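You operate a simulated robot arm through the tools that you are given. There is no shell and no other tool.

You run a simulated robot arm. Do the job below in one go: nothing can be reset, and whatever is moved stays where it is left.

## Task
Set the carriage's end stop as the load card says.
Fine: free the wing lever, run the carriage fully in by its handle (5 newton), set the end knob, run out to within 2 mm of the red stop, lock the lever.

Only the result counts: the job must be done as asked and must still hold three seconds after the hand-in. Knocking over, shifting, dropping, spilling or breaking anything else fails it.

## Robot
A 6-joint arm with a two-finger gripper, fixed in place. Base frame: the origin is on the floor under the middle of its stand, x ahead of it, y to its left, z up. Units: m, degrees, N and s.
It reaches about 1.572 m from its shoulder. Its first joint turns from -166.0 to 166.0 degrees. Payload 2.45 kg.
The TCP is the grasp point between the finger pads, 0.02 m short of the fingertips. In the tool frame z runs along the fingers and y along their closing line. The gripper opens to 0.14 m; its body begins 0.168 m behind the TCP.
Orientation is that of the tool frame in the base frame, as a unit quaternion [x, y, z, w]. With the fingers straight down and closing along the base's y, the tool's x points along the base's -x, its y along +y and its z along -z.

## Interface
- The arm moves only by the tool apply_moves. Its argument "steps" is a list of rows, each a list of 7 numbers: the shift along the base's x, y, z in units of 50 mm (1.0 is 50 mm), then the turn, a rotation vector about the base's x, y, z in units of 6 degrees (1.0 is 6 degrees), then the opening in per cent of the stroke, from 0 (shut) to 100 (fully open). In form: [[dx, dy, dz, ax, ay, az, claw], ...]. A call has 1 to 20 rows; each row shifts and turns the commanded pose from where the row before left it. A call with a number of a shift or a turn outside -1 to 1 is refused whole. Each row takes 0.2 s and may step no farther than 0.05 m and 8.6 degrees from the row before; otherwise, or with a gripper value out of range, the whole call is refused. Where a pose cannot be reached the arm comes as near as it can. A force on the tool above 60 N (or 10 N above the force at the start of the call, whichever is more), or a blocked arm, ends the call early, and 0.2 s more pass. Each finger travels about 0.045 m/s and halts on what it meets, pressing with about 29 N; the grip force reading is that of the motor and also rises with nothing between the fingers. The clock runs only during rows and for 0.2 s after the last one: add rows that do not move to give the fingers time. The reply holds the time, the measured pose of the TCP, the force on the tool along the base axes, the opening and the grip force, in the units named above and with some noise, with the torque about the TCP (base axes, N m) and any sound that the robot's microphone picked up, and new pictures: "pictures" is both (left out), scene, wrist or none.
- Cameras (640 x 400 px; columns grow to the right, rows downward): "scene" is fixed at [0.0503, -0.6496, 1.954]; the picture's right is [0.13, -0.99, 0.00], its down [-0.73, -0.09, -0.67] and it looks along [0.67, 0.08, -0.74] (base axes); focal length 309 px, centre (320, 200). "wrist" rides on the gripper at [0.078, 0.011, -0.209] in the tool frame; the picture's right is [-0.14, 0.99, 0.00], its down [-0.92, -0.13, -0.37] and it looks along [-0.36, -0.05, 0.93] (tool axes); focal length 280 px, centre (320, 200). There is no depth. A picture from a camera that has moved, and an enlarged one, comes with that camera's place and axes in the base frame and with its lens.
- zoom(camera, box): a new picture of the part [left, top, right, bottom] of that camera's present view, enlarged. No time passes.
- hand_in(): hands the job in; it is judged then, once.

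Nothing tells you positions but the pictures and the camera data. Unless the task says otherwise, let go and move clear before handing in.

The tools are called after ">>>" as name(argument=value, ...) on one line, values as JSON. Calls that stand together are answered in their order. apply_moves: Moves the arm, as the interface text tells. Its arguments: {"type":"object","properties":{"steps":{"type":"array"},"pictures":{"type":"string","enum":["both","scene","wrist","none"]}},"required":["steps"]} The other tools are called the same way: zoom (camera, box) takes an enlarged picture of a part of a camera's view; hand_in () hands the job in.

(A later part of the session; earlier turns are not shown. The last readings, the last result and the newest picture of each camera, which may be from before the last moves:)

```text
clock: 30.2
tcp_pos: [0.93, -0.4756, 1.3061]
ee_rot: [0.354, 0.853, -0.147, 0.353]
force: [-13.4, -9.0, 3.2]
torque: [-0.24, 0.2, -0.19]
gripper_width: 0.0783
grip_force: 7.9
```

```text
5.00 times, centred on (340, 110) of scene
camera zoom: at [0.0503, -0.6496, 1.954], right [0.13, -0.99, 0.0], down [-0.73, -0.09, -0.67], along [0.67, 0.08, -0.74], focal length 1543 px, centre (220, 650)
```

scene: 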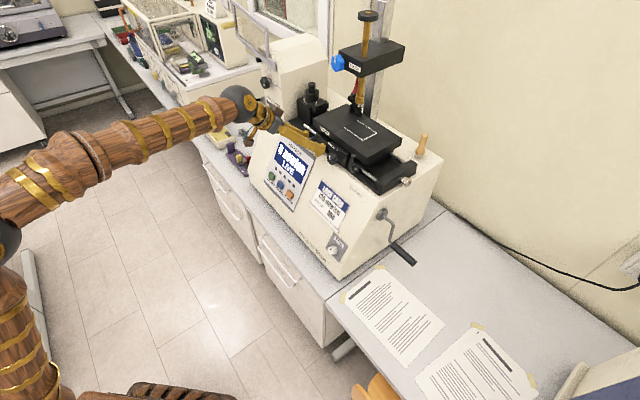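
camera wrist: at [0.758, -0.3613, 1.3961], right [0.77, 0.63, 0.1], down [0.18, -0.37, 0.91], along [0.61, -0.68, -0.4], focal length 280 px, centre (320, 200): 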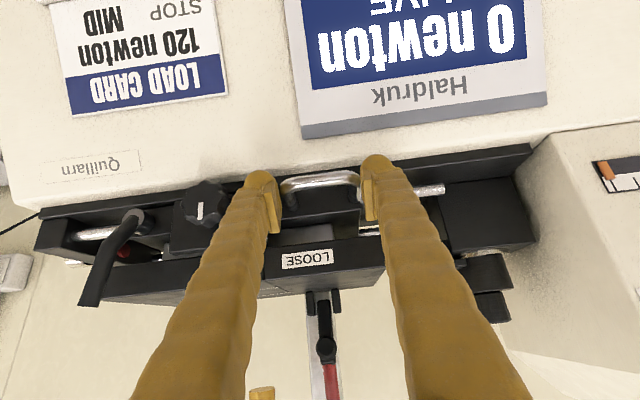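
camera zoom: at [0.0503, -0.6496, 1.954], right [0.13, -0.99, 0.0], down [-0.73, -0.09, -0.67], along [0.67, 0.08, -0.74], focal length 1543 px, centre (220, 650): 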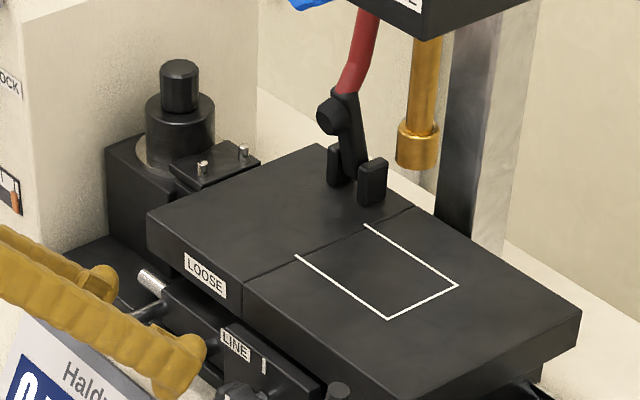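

The carriage has hit its inner end: force along the slide jumped to about 16 N and it stopped moving, so it is fully in. I'll ease off, retract along the tool axis, and then inspect the end knob.

>>> apply_moves(steps=[[-0.12, -0.12, 0, 0, 0, 0, 52], [-0.02, -0.02, 0.1, 0, 0, 0, 55], [-0.25, 0.25, 0.36, 0, 0, 0, 55], [-0.4, 0.4, 0.57, 0, 0, 0, 55], [-0.4, 0.4, 0.57, 0, 0, 0, 55], [-0.4, 0.4, 0.2, 0, 0, 0, 55]])

>>> zoom(camera="scene", box=[340, 110, 430, 200])

>>> zoom(camera="wrist", box=[100, 60, 260, 220])

```text
clock: 31.6
tcp_pos: [0.85, -0.4097, 1.3959]
ee_rot: [0.354, 0.853, -0.148, 0.353]
force: [-0.1, -1.0, -1.1]
torque: [-0.03, 0.01, -0.01]
gripper_width: 0.0771
grip_force: 0.1
camera wrist: at [0.7137, -0.2597, 1.4871], right [0.77, 0.63, 0.1], down [0.19, -0.37, 0.91], along [0.61, -0.68, -0.4], focal length 280 px, centre (320, 200)
```

scene: 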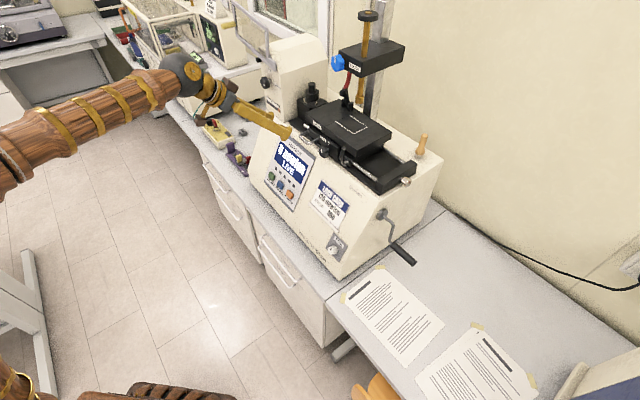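
wrist: 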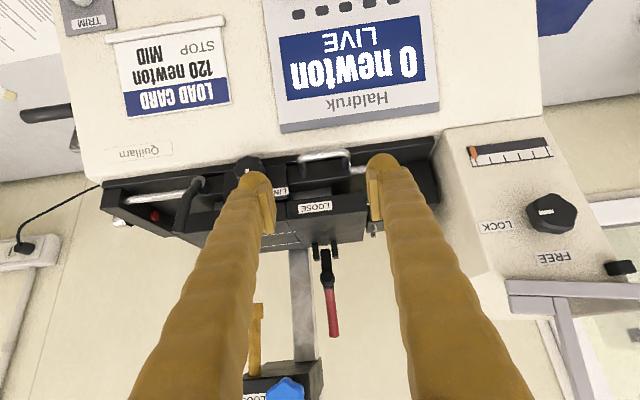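

```text
4.44 times, centred on (385, 155) of scene
camera zoom: at [0.0503, -0.6496, 1.954], right [0.13, -0.99, 0.0], down [-0.73, -0.09, -0.67], along [0.67, 0.08, -0.74], focal length 1372 px, centre (31, 400)
```

zoom: 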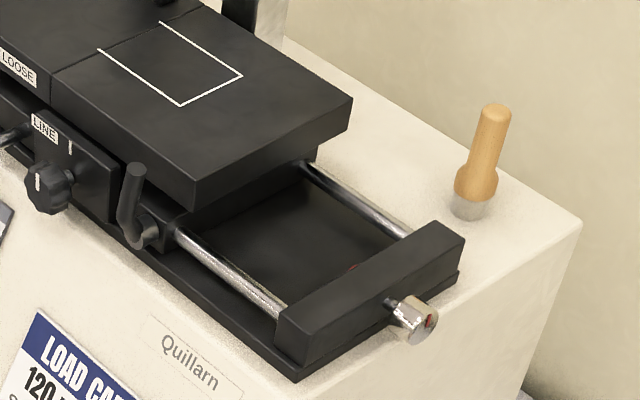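

```text
2.50 times, centred on (180, 140) of wrist
camera zoom: at [0.7137, -0.2597, 1.4871], right [0.77, 0.63, 0.1], down [0.19, -0.37, 0.91], along [0.61, -0.68, -0.4], focal length 701 px, centre (670, 350)
```

zoom: 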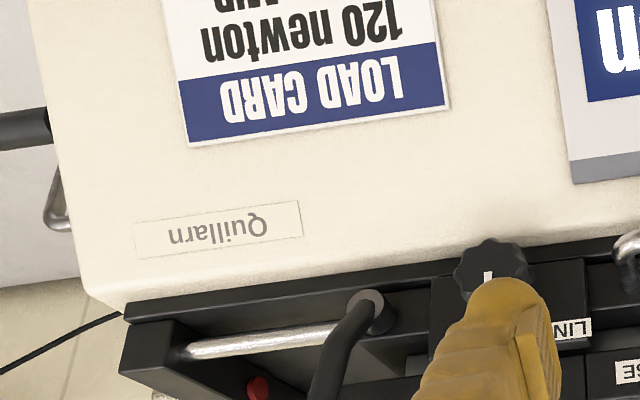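

>>> apply_moves(steps=[[-0.709, -0.583, 0, 0, 0, 0, 55], [-0.709, -0.583, 0, 0, 0, 0, 55], [-0.709, -0.583, 0, 0, 0, 0, 55], [-0.709, -0.583, 0, 0, 0, 0, 55], [-0.709, -0.583, 0, 0, 0, 0, 55], [-0.709, -0.583, 0, 0, 0, 0, 55], [-0.709, -0.583, 0, 0, 0, 0, 55], [-0.709, -0.583, 0, 0, 0, 0, 55], [-0.709, -0.583, 0, 0, 0, 0, 55], [0.22, -0.57, 0, 0, 0, 0.9375, 100], [0.22, -0.57, 0, 0, 0, 0.9375, 100], [0.22, -0.57, 0, 0, 0, 0.9375, 100], [0.22, -0.57, 0, 0, 0, 0.9375, 100], [0.22, -0.57, 0, 0, 0, 0.9375, 100], [0.22, -0.57, 0, 0, 0, 0.9375, 100], [0.22, -0.57, 0, 0, 0, 0.9375, 100], [0.22, -0.57, 0, 0, 0, 0.9375, 100]])

>>> zoom(camera="wrist", box=[240, 100, 400, 260])

```text
clock: 35.2
tcp_pos: [0.7149, -0.5825, 1.3227]
ee_rot: [0.262, 0.866, -0.21, 0.371]
force: [-0.6, -0.4, -0.3]
torque: [0.01, 0.03, -0.04]
gripper_width: 0.1399
grip_force: 0.1
out of reach, approached as far as the arm can: row 4, 5, 6, 7, 8, 9, 10, 11, 12, 13, 14, 15, 16, 17
camera wrist: at [0.5638, -0.4348, 1.3937], right [0.68, 0.73, -0.07], down [0.27, -0.17, 0.95], along [0.68, -0.67, -0.31], focal length 280 px, centre (320, 200)
```

scene: 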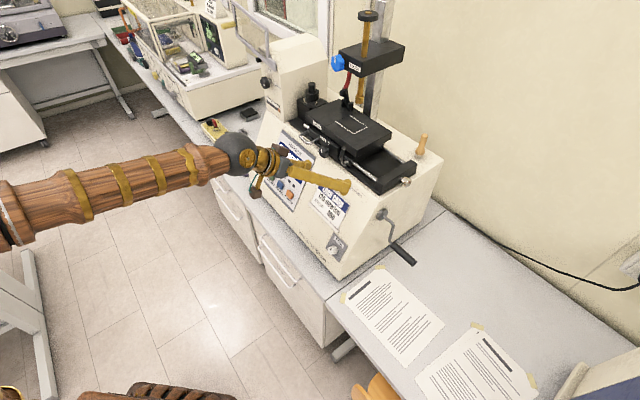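
wrist: 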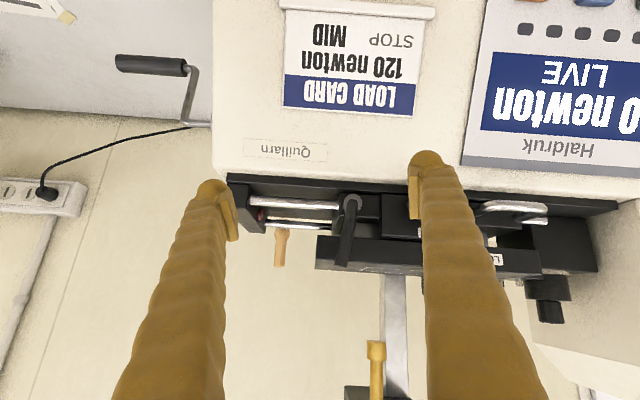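

```text
2.50 times, centred on (320, 180) of wrist
camera zoom: at [0.5638, -0.4348, 1.3937], right [0.68, 0.73, -0.07], down [0.27, -0.17, 0.95], along [0.68, -0.67, -0.31], focal length 701 px, centre (320, 250)
```

zoom: 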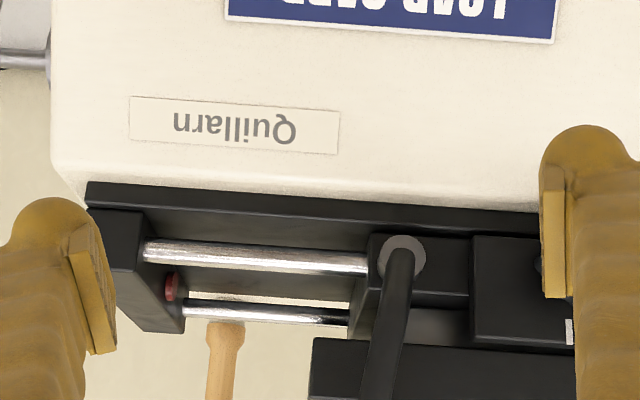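

The arm ran into a wrist joint limit: the wrist seems to have flipped its forearm roll during the earlier rolling. I'll back off a little and tilt the tool up toward the forearm axis to unwind it.

>>> apply_moves(steps=[[-0.18, 0.2, 0.26, -0.72, -0.69, 0, 60], [-0.18, 0.2, 0.26, -0.72, -0.69, 0, 60], [-0.18, 0.2, 0.26, -0.72, -0.69, 0, 60], [-0.18, 0.2, 0.26, -0.72, -0.69, 0, 60], [-0.18, 0.2, 0.26, -0.72, -0.69, 0, 60], [-0.18, 0.2, 0.26, -0.72, -0.69, 0, 60]], pictures="scene")

```text
clock: 36.6
tcp_pos: [0.6562, -0.5351, 1.3864]
ee_rot: [0.252, 0.71, -0.32, 0.575]
force: [2.4, 2.7, 2.1]
torque: [0.13, 0.37, -0.54]
gripper_width: 0.0835
grip_force: 0.0
out of reach, approached as far as the arm can: row 3, 4
```

scene: 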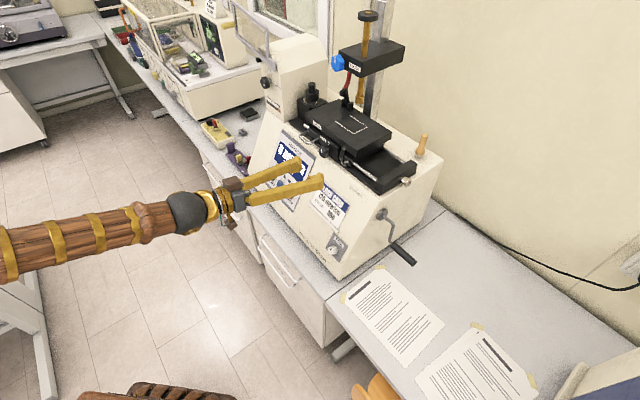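

>>> apply_moves(steps=[[0, 0, 0, 0.273, -0.474, 0.461, 60], [0, 0, 0, 0.273, -0.474, 0.461, 60], [0, 0, 0, 0.273, -0.474, 0.461, 60], [0, 0, 0, 0, 0, 0, 60]], pictures="none")

```text
clock: 37.6
tcp_pos: [0.6615, -0.5317, 1.3927]
ee_rot: [0.218, 0.698, -0.241, 0.638]
force: [-0.9, 0.1, -0.4]
torque: [-0.01, -0.05, 0.02]
gripper_width: 0.0839
grip_force: 0.0
```

>>> apply_moves(steps=[[0, 0, 0, 0.593, 0.727, 0, 60], [0, 0, 0, 0.593, 0.727, 0, 60], [0, 0, 0, 0.593, 0.727, 0, 60], [0, 0, 0, 0.593, 0.727, 0, 60], [0, 0, 0, 0.593, 0.727, 0, 60], [0, 0, 0, 0.593, 0.727, 0, 60], [0, 0, 0, 0.593, 0.727, 0, 60], [0, 0, 0, 0.593, 0.727, 0, 60]], pictures="scene")

```text
clock: 39.4
tcp_pos: [0.6859, -0.509, 1.399]
ee_rot: [0.244, 0.86, -0.097, 0.438]
force: [-1.0, -0.5, -0.8]
torque: [0.03, -0.15, 0.15]
gripper_width: 0.0842
grip_force: 0.1
out of reach, approached as far as the arm can: row 3, 4, 5, 6
```

scene: 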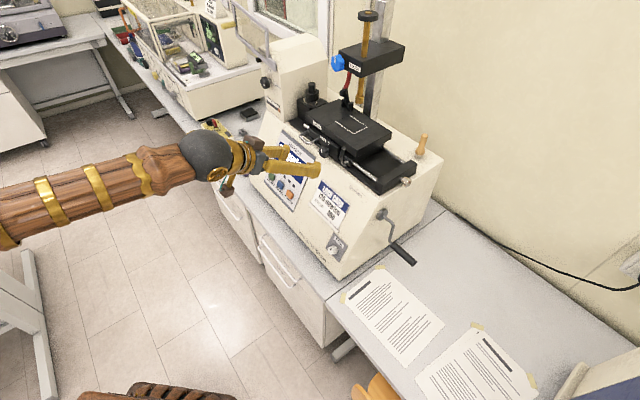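

>>> apply_moves(steps=[[0, 0, 0, 0, 0, -0.9, 60], [0, 0, 0, 0, 0, -0.9, 60], [0, 0, 0, 0, 0, -0.9, 60]], pictures="none")

```text
clock: 40.2
tcp_pos: [0.6853, -0.5107, 1.398]
ee_rot: [0.258, 0.855, -0.11, 0.436]
force: [-0.6, 0.7, -1.1]
torque: [0.02, 0.0, -0.01]
gripper_width: 0.0843
grip_force: 0.2
out of reach, approached as far as the arm can: row 1, 2, 3
```

The wrist is now limited on the other side, so headings left of the arm plane are free. That suits a look at the end knob from machine-right, so I'll move around there.

>>> apply_moves(steps=[[-0.56, -0.575, 0.075, 0, 0, 0.65, 60], [-0.56, -0.575, 0.075, 0, 0, 0.65, 60], [-0.56, -0.575, 0.075, 0, 0, 0.65, 60], [-0.56, -0.575, 0.075, 0, 0, 0.65, 60], [-0.56, -0.575, 0.075, 0, 0, 0.65, 60], [-0.56, -0.575, 0.075, 0, 0, 0.65, 60], [-0.56, -0.575, 0.075, 0, 0, 0.65, 60], [-0.56, -0.575, 0.075, 0, 0, 0.65, 60]])

```text
clock: 42.0
tcp_pos: [0.4611, -0.7399, 1.43]
ee_rot: [0.02, 0.893, 0.01, 0.449]
force: [0.2, 0.1, 0.7]
torque: [-0.03, 0.08, -0.04]
gripper_width: 0.0841
grip_force: 0.1
camera wrist: at [0.2457, -0.7265, 1.4905], right [0.1, 0.98, 0.15], down [0.25, -0.17, 0.95], along [0.96, -0.06, -0.26], focal length 280 px, centre (320, 200)
```

scene: 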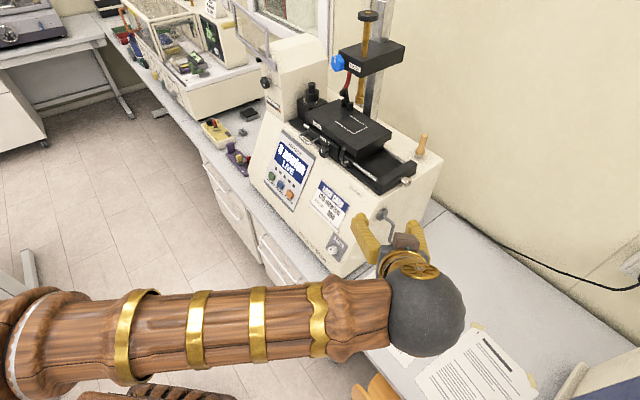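
wrist: 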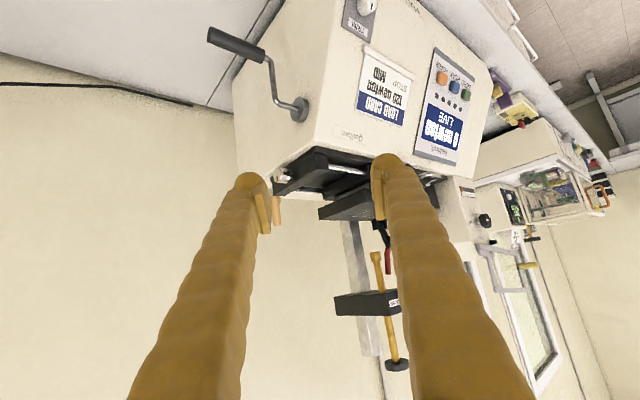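

>>> apply_moves(steps=[[0.35, -0.55, 0.05, 0, 0, 0.6, 60], [0.35, -0.55, 0.05, 0, 0, 0.6, 60], [0.35, -0.55, 0.05, 0, 0, 0.6, 60], [0.35, -0.55, 0.05, 0, 0, 0.6, 60], [0.35, -0.55, 0.05, 0, 0, 0.6, 60], [0.35, -0.55, 0.05, 0, 0, 0.6, 60]])

>>> zoom(camera="wrist", box=[240, 80, 400, 200])

```text
clock: 43.4
tcp_pos: [0.5637, -0.8972, 1.4477]
ee_rot: [-0.15, 0.881, 0.093, 0.439]
force: [0.8, -1.8, -1.3]
torque: [0.19, -0.1, 0.17]
gripper_width: 0.084
grip_force: 0.0
out of reach, approached as far as the arm can: row 6
camera wrist: at [0.3595, -0.9646, 1.5084], right [-0.26, 0.95, 0.14], down [0.29, -0.06, 0.95], along [0.92, 0.29, -0.26], focal length 280 px, centre (320, 200)
```

scene: 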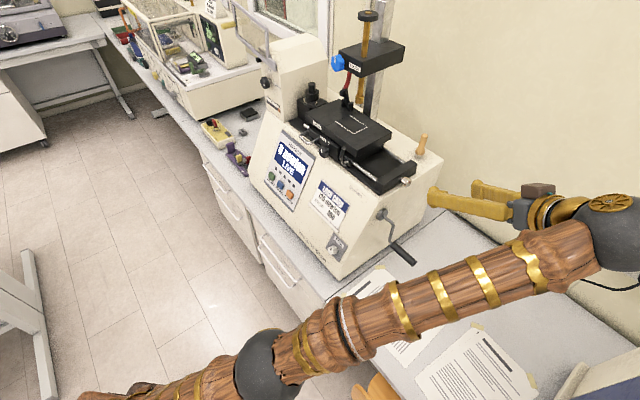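
wrist: 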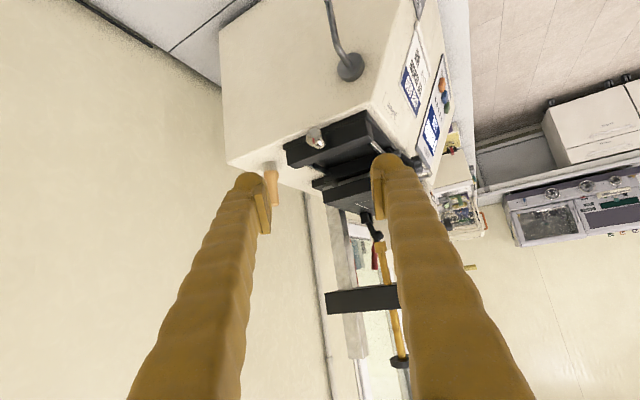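

```text
3.33 times, centred on (320, 140) of wrist
camera zoom: at [0.3595, -0.9646, 1.5084], right [-0.26, 0.95, 0.14], down [0.29, -0.06, 0.95], along [0.92, 0.29, -0.26], focal length 935 px, centre (320, 400)
```

zoom: 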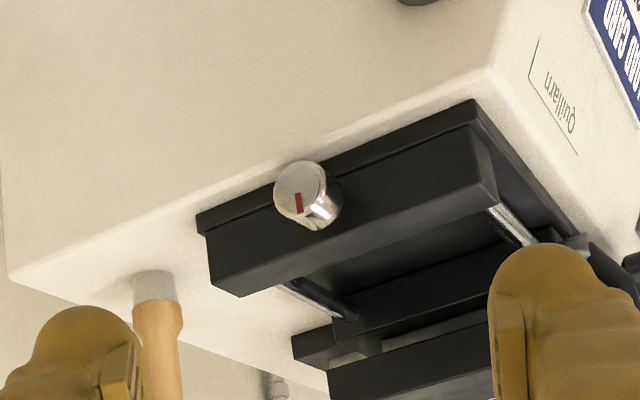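

>>> zoom(camera="wrist", box=[285, 105, 345, 165])

>>> zoom(camera="wrist", box=[280, 100, 400, 200])

>>> zoom(camera="scene", box=[330, 130, 430, 200])

```text
6.67 times, centred on (315, 135) of wrist
camera zoom: at [0.3595, -0.9646, 1.5084], right [-0.26, 0.95, 0.14], down [0.29, -0.06, 0.95], along [0.92, 0.29, -0.26], focal length 1869 px, centre (353, 633)
```

zoom: 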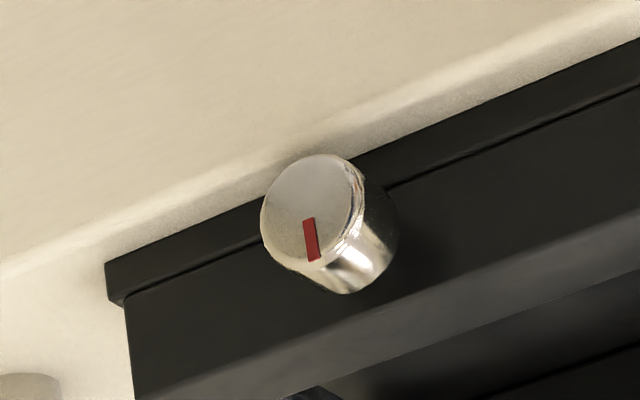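

```text
4.00 times, centred on (340, 150) of wrist
camera zoom: at [0.3595, -0.9646, 1.5084], right [-0.26, 0.95, 0.14], down [0.29, -0.06, 0.95], along [0.92, 0.29, -0.26], focal length 1122 px, centre (240, 400)
```

zoom: 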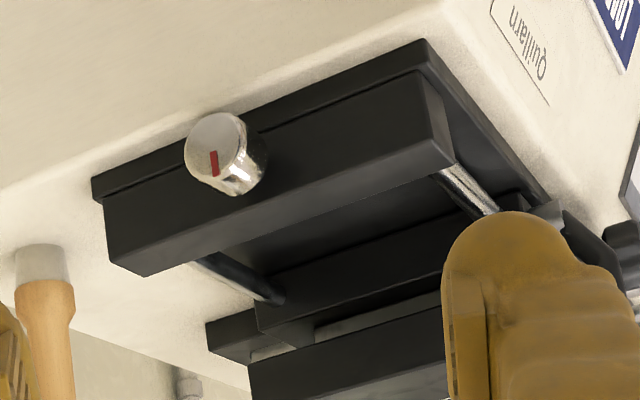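

```text
5.71 times, centred on (380, 165) of scene
camera zoom: at [0.0503, -0.6496, 1.954], right [0.13, -0.99, 0.0], down [-0.73, -0.09, -0.67], along [0.67, 0.08, -0.74], focal length 1764 px, centre (-23, 400)
```

zoom: 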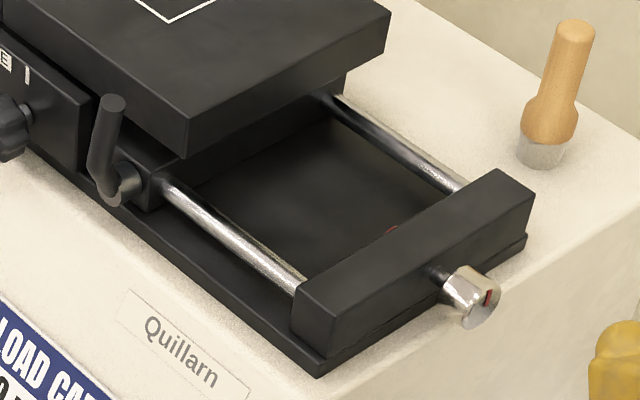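

No labels near the end knob; its red mark points straight up. I'll line the tool up with the knob's axis from machine-right, so I can turn it by rolling and listen for detents.

>>> apply_moves(steps=[[0.2, 0, -0.4, 0, 0, 0.975, 45], [0.2, 0, -0.4, 0, 0, 0.975, 45], [0.2, 0, -0.4, 0, 0, 0.975, 45], [0.2, 0, -0.4, 0, 0, 0.975, 45], [0.26, 0.03, -0.19, 0.618, -0.618, 0, 45], [0.26, 0.03, -0.19, 0.618, -0.618, 0, 45], [0.26, 0.03, -0.19, 0.618, -0.618, 0, 45], [0.26, 0.03, -0.19, 0.618, -0.618, 0, 45], [0.26, 0.03, -0.19, 0.618, -0.618, 0, 45], [0.26, 0.03, -0.19, 0.618, -0.618, 0, 45], [0.26, 0.03, -0.19, 0.618, -0.618, 0, 45]])

>>> zoom(camera="wrist", box=[240, 80, 400, 240])

```text
clock: 45.8
tcp_pos: [0.6793, -0.8433, 1.2682]
ee_rot: [-0.232, 0.667, 0.283, 0.649]
force: [-1.0, -0.2, 0.4]
torque: [-0.06, 0.11, -0.01]
gripper_width: 0.063
grip_force: 0.1
out of reach, approached as far as the arm can: row 1, 2, 3, 4
camera wrist: at [0.5139, -0.9745, 1.1901], right [-0.66, 0.72, 0.21], down [-0.14, -0.4, 0.91], along [0.73, 0.57, 0.36], focal length 280 px, centre (320, 200)
```

scene: 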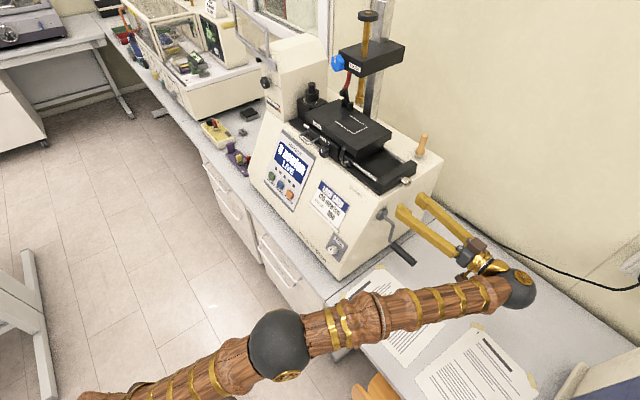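
wrist: 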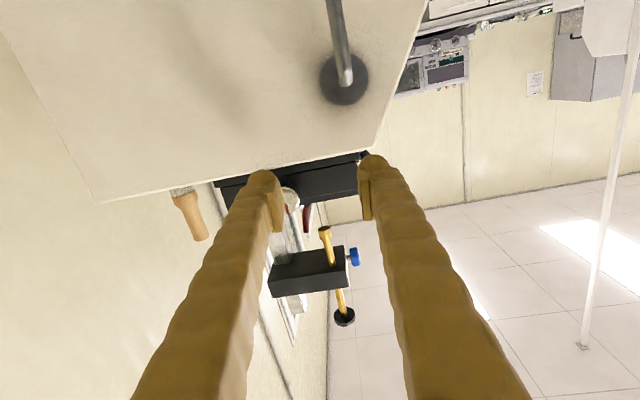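

```text
2.50 times, centred on (320, 160) of wrist
camera zoom: at [0.5139, -0.9745, 1.1901], right [-0.66, 0.72, 0.21], down [-0.14, -0.4, 0.91], along [0.73, 0.57, 0.36], focal length 701 px, centre (320, 300)
```

zoom: 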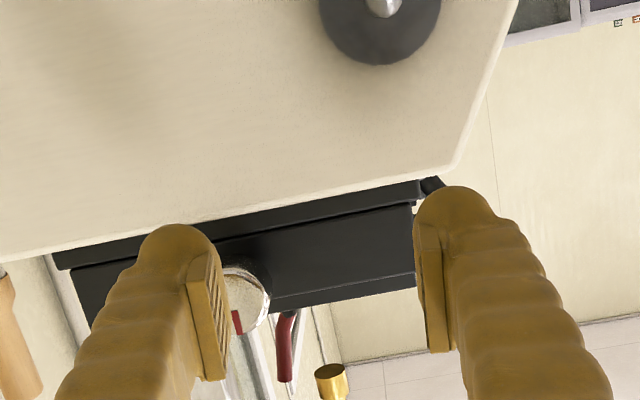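

The knob is right ahead: face at about u = 0.06, w = -1.115, z ≈ 1.288, outside the machine's side. I'll centre on its axis.

>>> apply_moves(steps=[[0.4, -0.173, 0.2, 0, 0, 0.2, 45], [0.4, -0.173, 0.2, 0, 0, 0.2, 45]])

>>> zoom(camera="wrist", box=[240, 80, 400, 240])

>>> zoom(camera="scene", box=[370, 140, 450, 200])

```text
clock: 46.4
tcp_pos: [0.7177, -0.8601, 1.2893]
ee_rot: [-0.247, 0.662, 0.296, 0.642]
force: [-0.6, -0.4, 1.2]
torque: [-0.06, 0.07, -0.04]
gripper_width: 0.063
grip_force: 0.1
camera wrist: at [0.5588, -0.9983, 1.21], right [-0.69, 0.69, 0.21], down [-0.12, -0.4, 0.91], along [0.71, 0.6, 0.36], focal length 280 px, centre (320, 200)
```

scene: 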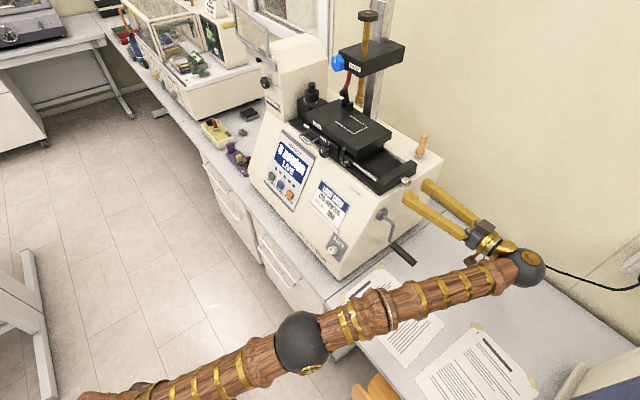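
wrist: 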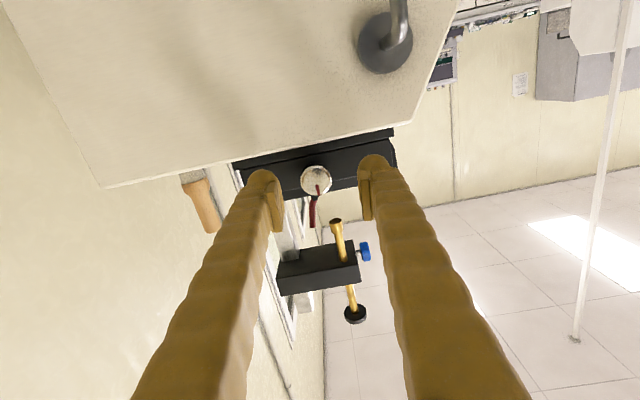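

```text
2.50 times, centred on (320, 160) of wrist
camera zoom: at [0.5588, -0.9983, 1.21], right [-0.69, 0.69, 0.21], down [-0.12, -0.4, 0.91], along [0.71, 0.6, 0.36], focal length 701 px, centre (320, 300)
```

zoom: 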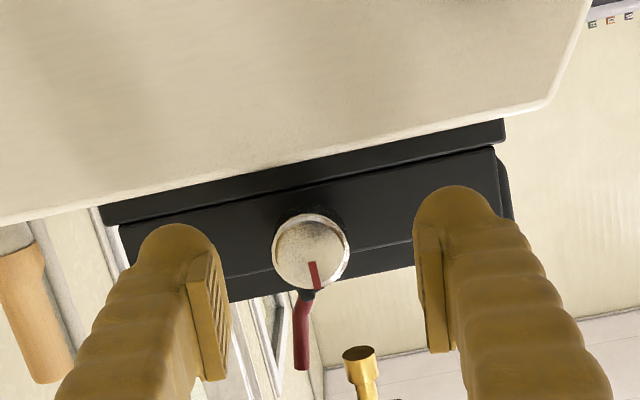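

```text
6.67 times, centred on (410, 170) of scene
camera zoom: at [0.0503, -0.6496, 1.954], right [0.13, -0.99, 0.0], down [-0.73, -0.09, -0.67], along [0.67, 0.08, -0.74], focal length 2057 px, centre (-280, 400)
```

zoom: 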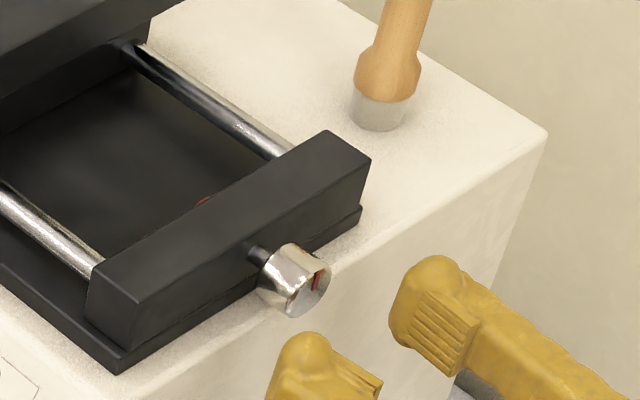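

>>> apply_moves(steps=[[0.3, 0.25, 0, 0, 0, 0, 45], [0.3, 0.25, 0, 0, 0, 0, 45], [0, 0, 0, 0, 0, 0, 30]])

>>> zoom(camera="wrist", box=[240, 80, 400, 240])

>>> zoom(camera="scene", box=[370, 140, 450, 200])

```text
clock: 47.2
tcp_pos: [0.7491, -0.8353, 1.2899]
ee_rot: [-0.247, 0.662, 0.297, 0.642]
force: [0.0, 0.5, 0.0]
torque: [-0.02, 0.01, 0.03]
gripper_width: 0.0421
grip_force: 0.1
camera wrist: at [0.5899, -0.9733, 1.2102], right [-0.69, 0.69, 0.21], down [-0.12, -0.4, 0.91], along [0.71, 0.6, 0.36], focal length 280 px, centre (320, 200)
```

scene: 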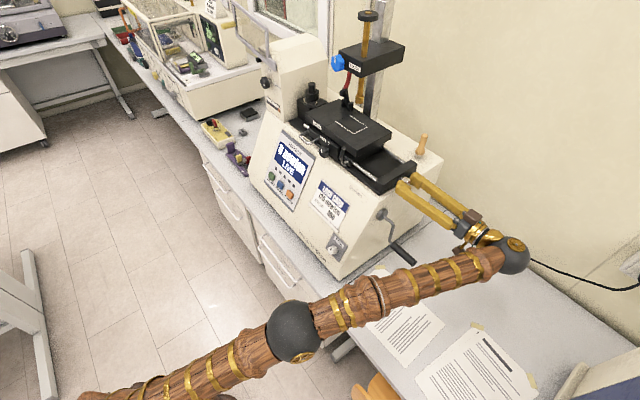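
wrist: 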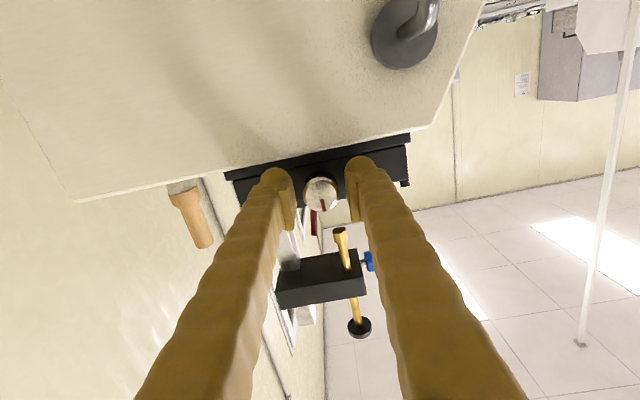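

```text
2.50 times, centred on (320, 160) of wrist
camera zoom: at [0.5899, -0.9733, 1.2102], right [-0.69, 0.69, 0.21], down [-0.12, -0.4, 0.91], along [0.71, 0.6, 0.36], focal length 701 px, centre (320, 300)
```

zoom: 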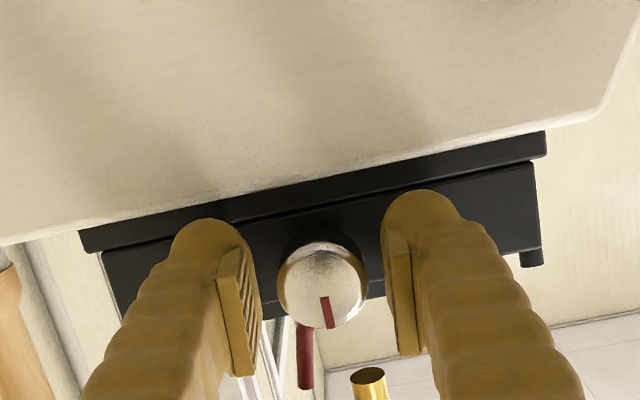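

```text
6.67 times, centred on (410, 170) of scene
camera zoom: at [0.0503, -0.6496, 1.954], right [0.13, -0.99, 0.0], down [-0.73, -0.09, -0.67], along [0.67, 0.08, -0.74], focal length 2057 px, centre (-280, 400)
```

zoom: 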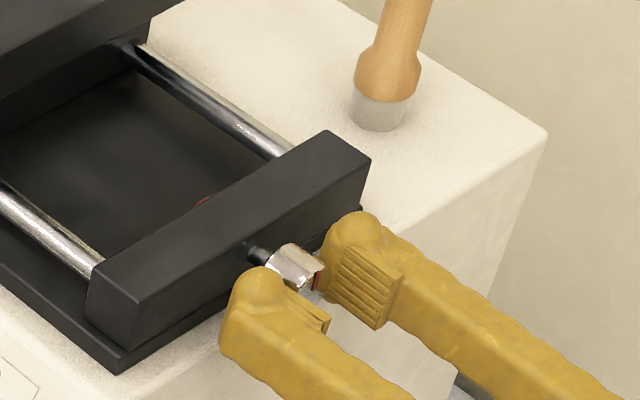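

>>> apply_moves(steps=[[0, 0, 0, 0, 0, 0, 18], [0, 0, 0, 0, 0, 0, 18]], pictures="wrist")

>>> zoom(camera="wrist", box=[240, 80, 400, 240])

>>> zoom(camera="scene", box=[370, 140, 450, 200])

```text
clock: 47.8
tcp_pos: [0.7493, -0.8354, 1.2892]
ee_rot: [-0.248, 0.662, 0.296, 0.642]
force: [-3.6, 5.6, -0.7]
torque: [-0.01, 0.02, 0.04]
gripper_width: 0.0297
grip_force: 3.1
camera wrist: at [0.5898, -0.9733, 1.2103], right [-0.69, 0.69, 0.21], down [-0.12, -0.4, 0.91], along [0.71, 0.6, 0.36], focal length 280 px, centre (320, 200)
```

wrist: 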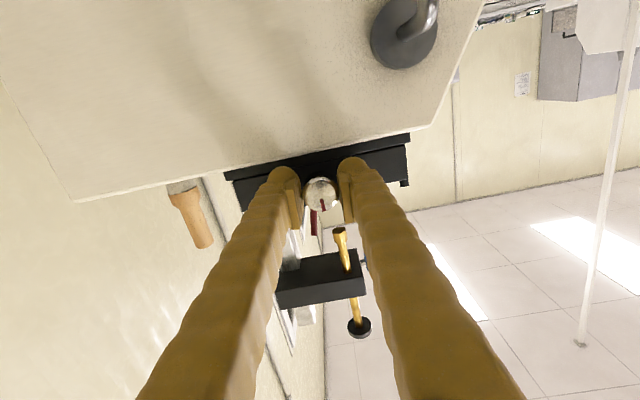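

```text
2.50 times, centred on (320, 160) of wrist
camera zoom: at [0.5898, -0.9733, 1.2103], right [-0.69, 0.69, 0.21], down [-0.12, -0.4, 0.91], along [0.71, 0.6, 0.36], focal length 701 px, centre (320, 300)
```

zoom: 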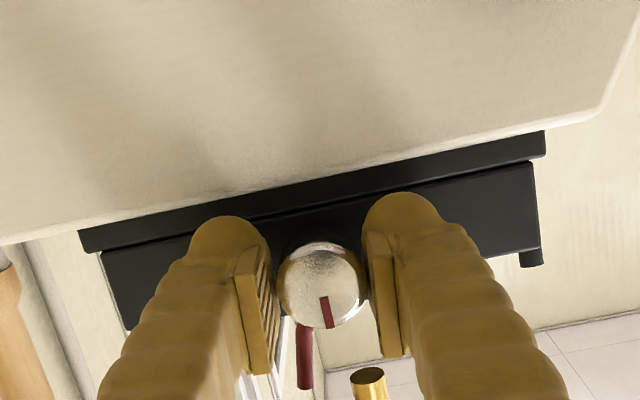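

```text
6.67 times, centred on (410, 170) of scene
camera zoom: at [0.0503, -0.6496, 1.954], right [0.13, -0.99, 0.0], down [-0.73, -0.09, -0.67], along [0.67, 0.08, -0.74], focal length 2057 px, centre (-280, 400)
```

zoom: 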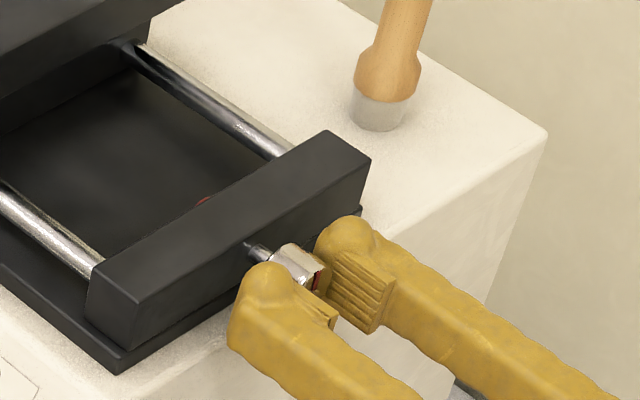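

>>> apply_moves(steps=[[-0.014, 0.014, 0, 0, 0, 0, 12], [0, 0, 0, 0, 0, 0, 12], [0, 0, 0, 0, 0, 0, 12]], pictures="none")

```text
clock: 48.6
tcp_pos: [0.7488, -0.8351, 1.2898]
ee_rot: [-0.248, 0.662, 0.296, 0.642]
force: [21.9, -8.5, 1.8]
torque: [0.06, -0.02, -0.23]
gripper_width: 0.0279
grip_force: 44.6
```

>>> apply_moves(steps=[[0.012, -0.012, 0, 0, 0, 0, 12], [0, 0, 0, 0, 0, 0, 12]], pictures="none")

```text
clock: 49.2
tcp_pos: [0.7501, -0.8355, 1.2895]
ee_rot: [-0.249, 0.662, 0.296, 0.642]
force: [12.7, 6.4, -3.5]
torque: [-0.01, 0.03, -0.03]
gripper_width: 0.0279
grip_force: 45.0
```

>>> apply_moves(steps=[[0.012, 0.018, 0, 0, 0, 0, 12], [0, 0, 0, 0, 0, 0, 12]], pictures="wrist")

>>> zoom(camera="wrist", box=[240, 80, 400, 240])

>>> zoom(camera="scene", box=[370, 140, 450, 200])

```text
clock: 49.8
tcp_pos: [0.7481, -0.8344, 1.2892]
ee_rot: [-0.247, 0.663, 0.295, 0.643]
force: [1.1, 4.6, -5.9]
torque: [-0.05, 0.22, 0.0]
gripper_width: 0.0282
grip_force: 45.0
camera wrist: at [0.5893, -0.973, 1.2104], right [-0.69, 0.69, 0.21], down [-0.12, -0.4, 0.91], along [0.71, 0.6, 0.36], focal length 280 px, centre (320, 200)
```

wrist: 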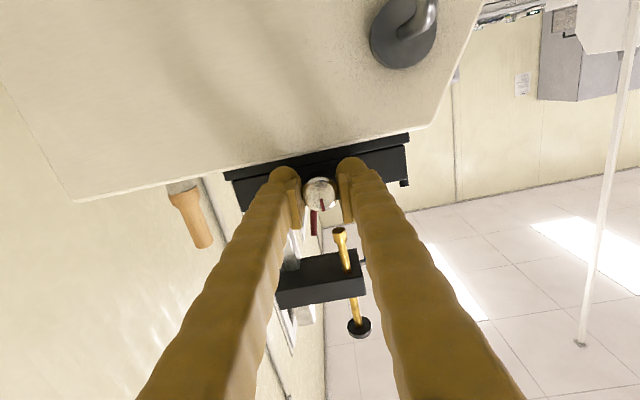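

```text
2.50 times, centred on (320, 160) of wrist
camera zoom: at [0.5893, -0.973, 1.2104], right [-0.69, 0.69, 0.21], down [-0.12, -0.4, 0.91], along [0.71, 0.6, 0.36], focal length 701 px, centre (320, 300)
```

zoom: 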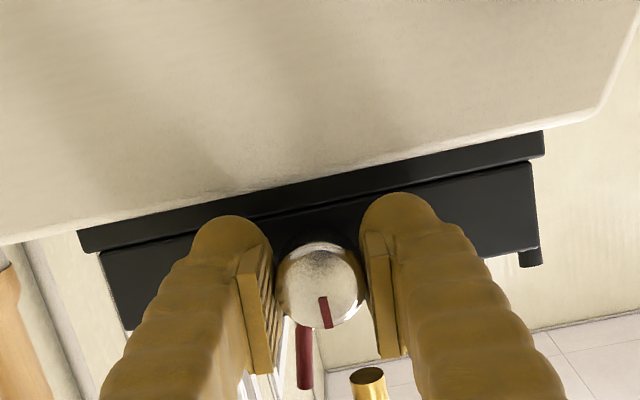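

```text
6.67 times, centred on (410, 170) of scene
camera zoom: at [0.0503, -0.6496, 1.954], right [0.13, -0.99, 0.0], down [-0.73, -0.09, -0.67], along [0.67, 0.08, -0.74], focal length 2057 px, centre (-280, 400)
```

zoom: 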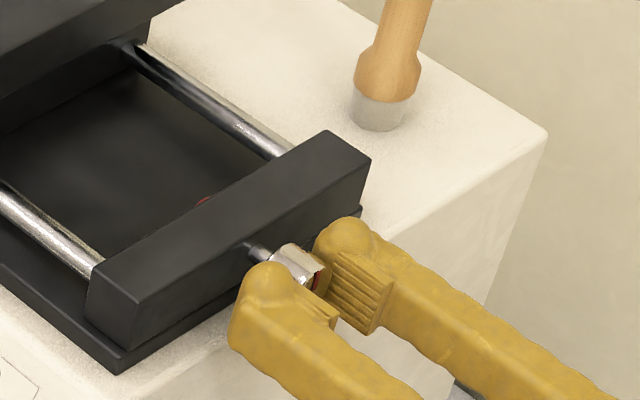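

Gripped with balanced forces. I'll turn the knob clockwise (seen from the right) by about 18° and observe.

>>> apply_moves(steps=[[0, 0, 0, 0.707, 0.707, 0, 12], [0, 0, 0, 0.707, 0.707, 0, 12], [0, 0, 0, 0.707, 0.707, 0, 12], [0, 0, 0, 0, 0, 0, 12]], pictures="wrist")

>>> zoom(camera="wrist", box=[240, 80, 400, 240])

>>> zoom(camera="scene", box=[370, 140, 450, 200])

```text
clock: 50.8
tcp_pos: [0.749, -0.8345, 1.29]
ee_rot: [-0.141, 0.692, 0.393, 0.588]
force: [-11.3, 10.3, -10.4]
torque: [-0.11, 0.13, 0.23]
gripper_width: 0.0282
grip_force: 44.9
camera wrist: at [0.5729, -0.9565, 1.2192], right [-0.61, 0.61, 0.5], down [0.07, -0.59, 0.8], along [0.79, 0.53, 0.32], focal length 280 px, centre (320, 200)
```

wrist: 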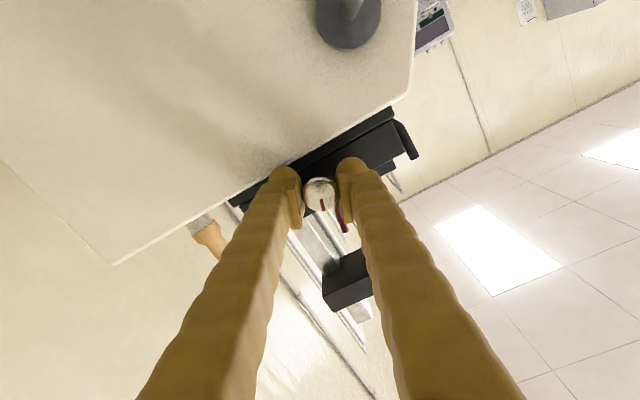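

```text
2.50 times, centred on (320, 160) of wrist
camera zoom: at [0.5729, -0.9565, 1.2192], right [-0.61, 0.61, 0.5], down [0.07, -0.59, 0.8], along [0.79, 0.53, 0.32], focal length 701 px, centre (320, 300)
```

zoom: 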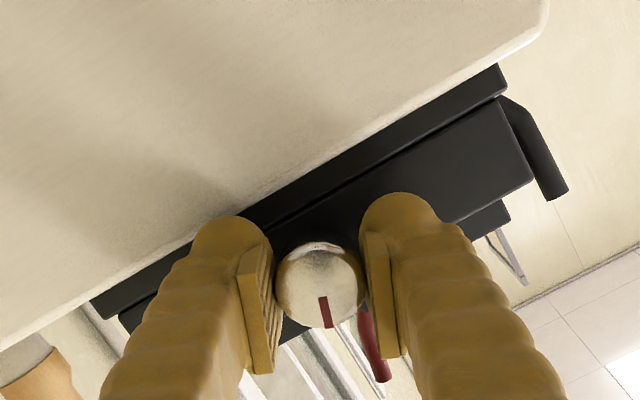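

```text
6.67 times, centred on (410, 170) of scene
camera zoom: at [0.0503, -0.6496, 1.954], right [0.13, -0.99, 0.0], down [-0.73, -0.09, -0.67], along [0.67, 0.08, -0.74], focal length 2057 px, centre (-280, 400)
```

zoom: 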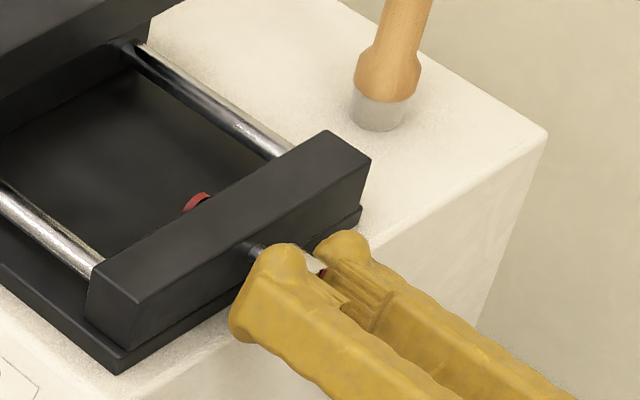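

The knob turns with the gripper, and the red stop has moved further out of the end block. I'll continue clockwise to find detents or the limit.

>>> apply_moves(steps=[[0, 0, 0, 0.707, 0.707, 0, 12], [0, 0, 0, 0.707, 0.707, 0, 12], [0, 0, 0, 0.707, 0.707, 0, 12], [0, 0, 0, 0, 0, 0, 12]], pictures="wrist")

>>> zoom(camera="wrist", box=[240, 80, 400, 240])

>>> zoom(camera="scene", box=[370, 140, 450, 200])

```text
clock: 51.8
tcp_pos: [0.7481, -0.8351, 1.29]
ee_rot: [-0.03, 0.706, 0.48, 0.52]
force: [-27.2, 10.0, -9.9]
torque: [-0.12, 0.16, 0.39]
gripper_width: 0.028
grip_force: 44.5
camera wrist: at [0.5593, -0.9429, 1.2347], right [-0.47, 0.47, 0.75], down [0.23, -0.75, 0.62], along [0.85, 0.46, 0.25], focal length 280 px, centre (320, 200)
```

wrist: 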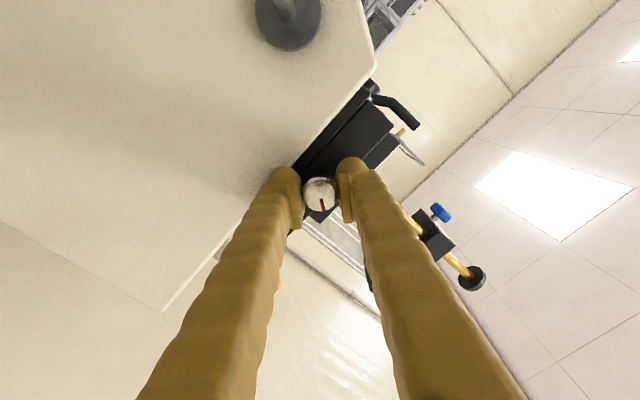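

```text
2.50 times, centred on (320, 160) of wrist
camera zoom: at [0.5593, -0.9429, 1.2347], right [-0.47, 0.47, 0.75], down [0.23, -0.75, 0.62], along [0.85, 0.46, 0.25], focal length 701 px, centre (320, 300)
```

zoom: 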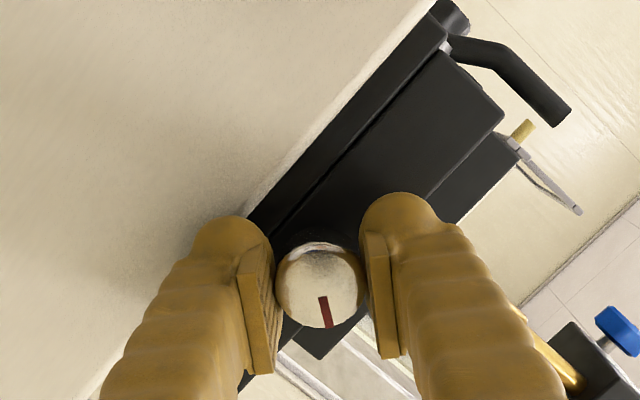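

```text
6.67 times, centred on (410, 170) of scene
camera zoom: at [0.0503, -0.6496, 1.954], right [0.13, -0.99, 0.0], down [-0.73, -0.09, -0.67], along [0.67, 0.08, -0.74], focal length 2057 px, centre (-280, 400)
```

zoom: 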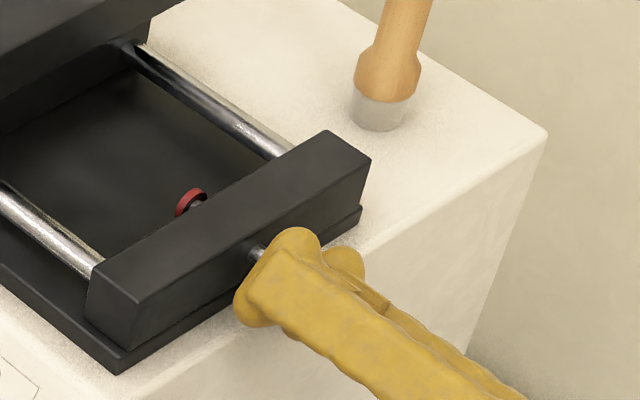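

>>> apply_moves(steps=[[-0.026, 0.009, -0.01, 0, 0, 0, 12], [0, 0, 0, 0.707, 0.707, 0, 12], [0, 0, 0, 0.707, 0.707, 0, 12], [0, 0, 0, 0, 0, 0, 12]], pictures="wrist")

>>> zoom(camera="wrist", box=[240, 80, 400, 240])

>>> zoom(camera="scene", box=[370, 140, 450, 200])

```text
clock: 52.8
tcp_pos: [0.748, -0.8338, 1.2882]
ee_rot: [0.045, 0.704, 0.532, 0.467]
force: [15.7, -27.3, 15.3]
torque: [0.17, -0.16, -0.41]
gripper_width: 0.028
grip_force: 44.9
camera wrist: at [0.5518, -0.9351, 1.2474], right [-0.35, 0.35, 0.87], down [0.31, -0.83, 0.46], along [0.88, 0.43, 0.19], focal length 280 px, centre (320, 200)
```

wrist: 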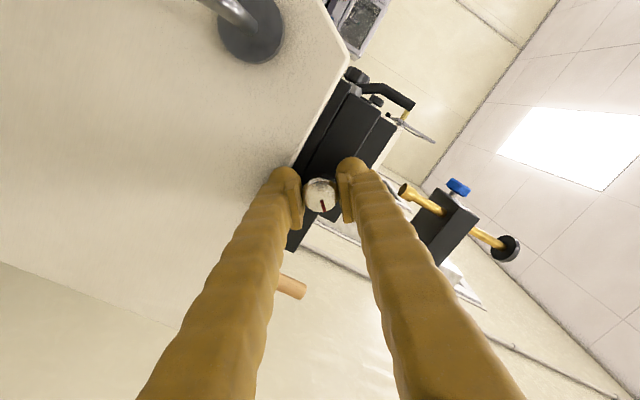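

```text
2.50 times, centred on (320, 160) of wrist
camera zoom: at [0.5518, -0.9351, 1.2474], right [-0.35, 0.35, 0.87], down [0.31, -0.83, 0.46], along [0.88, 0.43, 0.19], focal length 701 px, centre (320, 300)
```

zoom: 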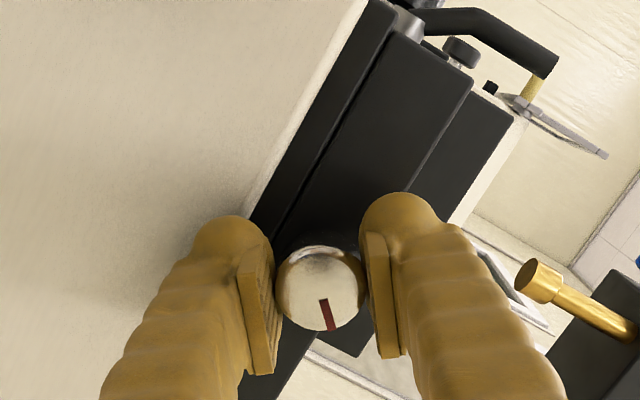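

```text
6.67 times, centred on (410, 170) of scene
camera zoom: at [0.0503, -0.6496, 1.954], right [0.13, -0.99, 0.0], down [-0.73, -0.09, -0.67], along [0.67, 0.08, -0.74], focal length 2057 px, centre (-280, 400)
```

zoom: 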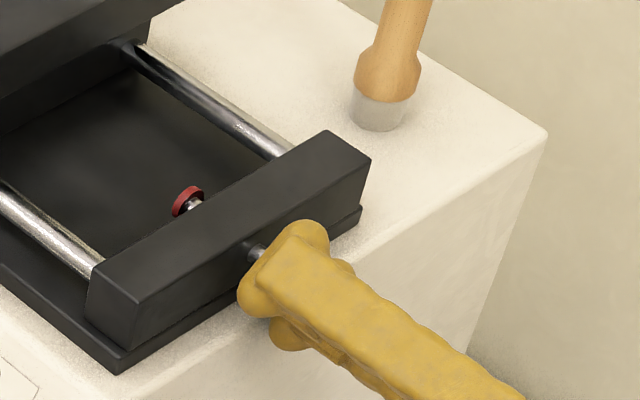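

>>> apply_moves(steps=[[0.01, -0.012, 0.006, 0, 0, 0, 12], [0, 0, 0, 0.707, 0.707, 0, 12], [0, 0, 0, 0.707, 0.707, 0, 12], [0, 0, 0, 0, 0, 0, 12]], pictures="wrist")

>>> zoom(camera="wrist", box=[240, 80, 400, 240])

>>> zoom(camera="scene", box=[370, 140, 450, 200])

```text
clock: 53.8
tcp_pos: [0.7476, -0.8333, 1.2886]
ee_rot: [0.117, 0.696, 0.578, 0.409]
force: [-4.5, 13.9, -0.1]
torque: [-0.05, 0.11, 0.36]
gripper_width: 0.0281
grip_force: 45.1
camera wrist: at [0.547, -0.9306, 1.2627], right [-0.22, 0.21, 0.95], down [0.37, -0.89, 0.28], along [0.9, 0.41, 0.12], focal length 280 px, centre (320, 200)
```

wrist: 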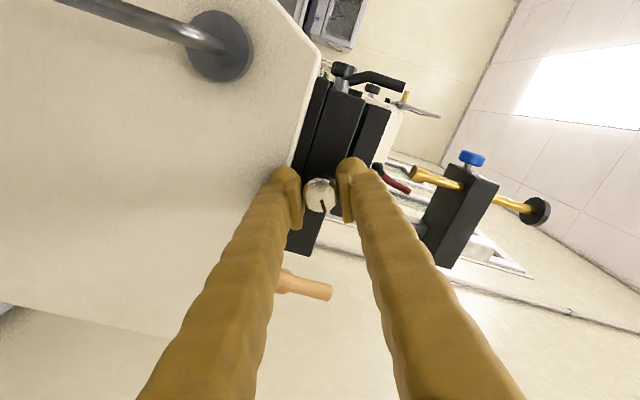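

```text
2.50 times, centred on (320, 160) of wrist
camera zoom: at [0.547, -0.9306, 1.2627], right [-0.22, 0.21, 0.95], down [0.37, -0.89, 0.28], along [0.9, 0.41, 0.12], focal length 701 px, centre (320, 300)
```

zoom: 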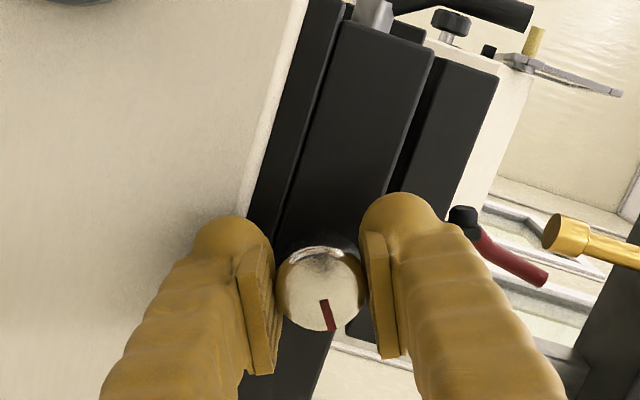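

```text
6.67 times, centred on (410, 170) of scene
camera zoom: at [0.0503, -0.6496, 1.954], right [0.13, -0.99, 0.0], down [-0.73, -0.09, -0.67], along [0.67, 0.08, -0.74], focal length 2057 px, centre (-280, 400)
```

zoom: 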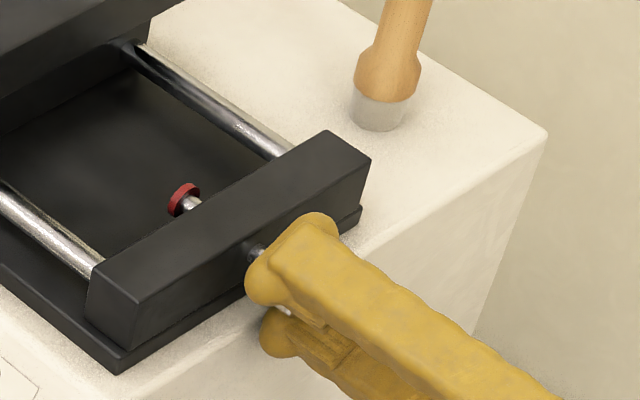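

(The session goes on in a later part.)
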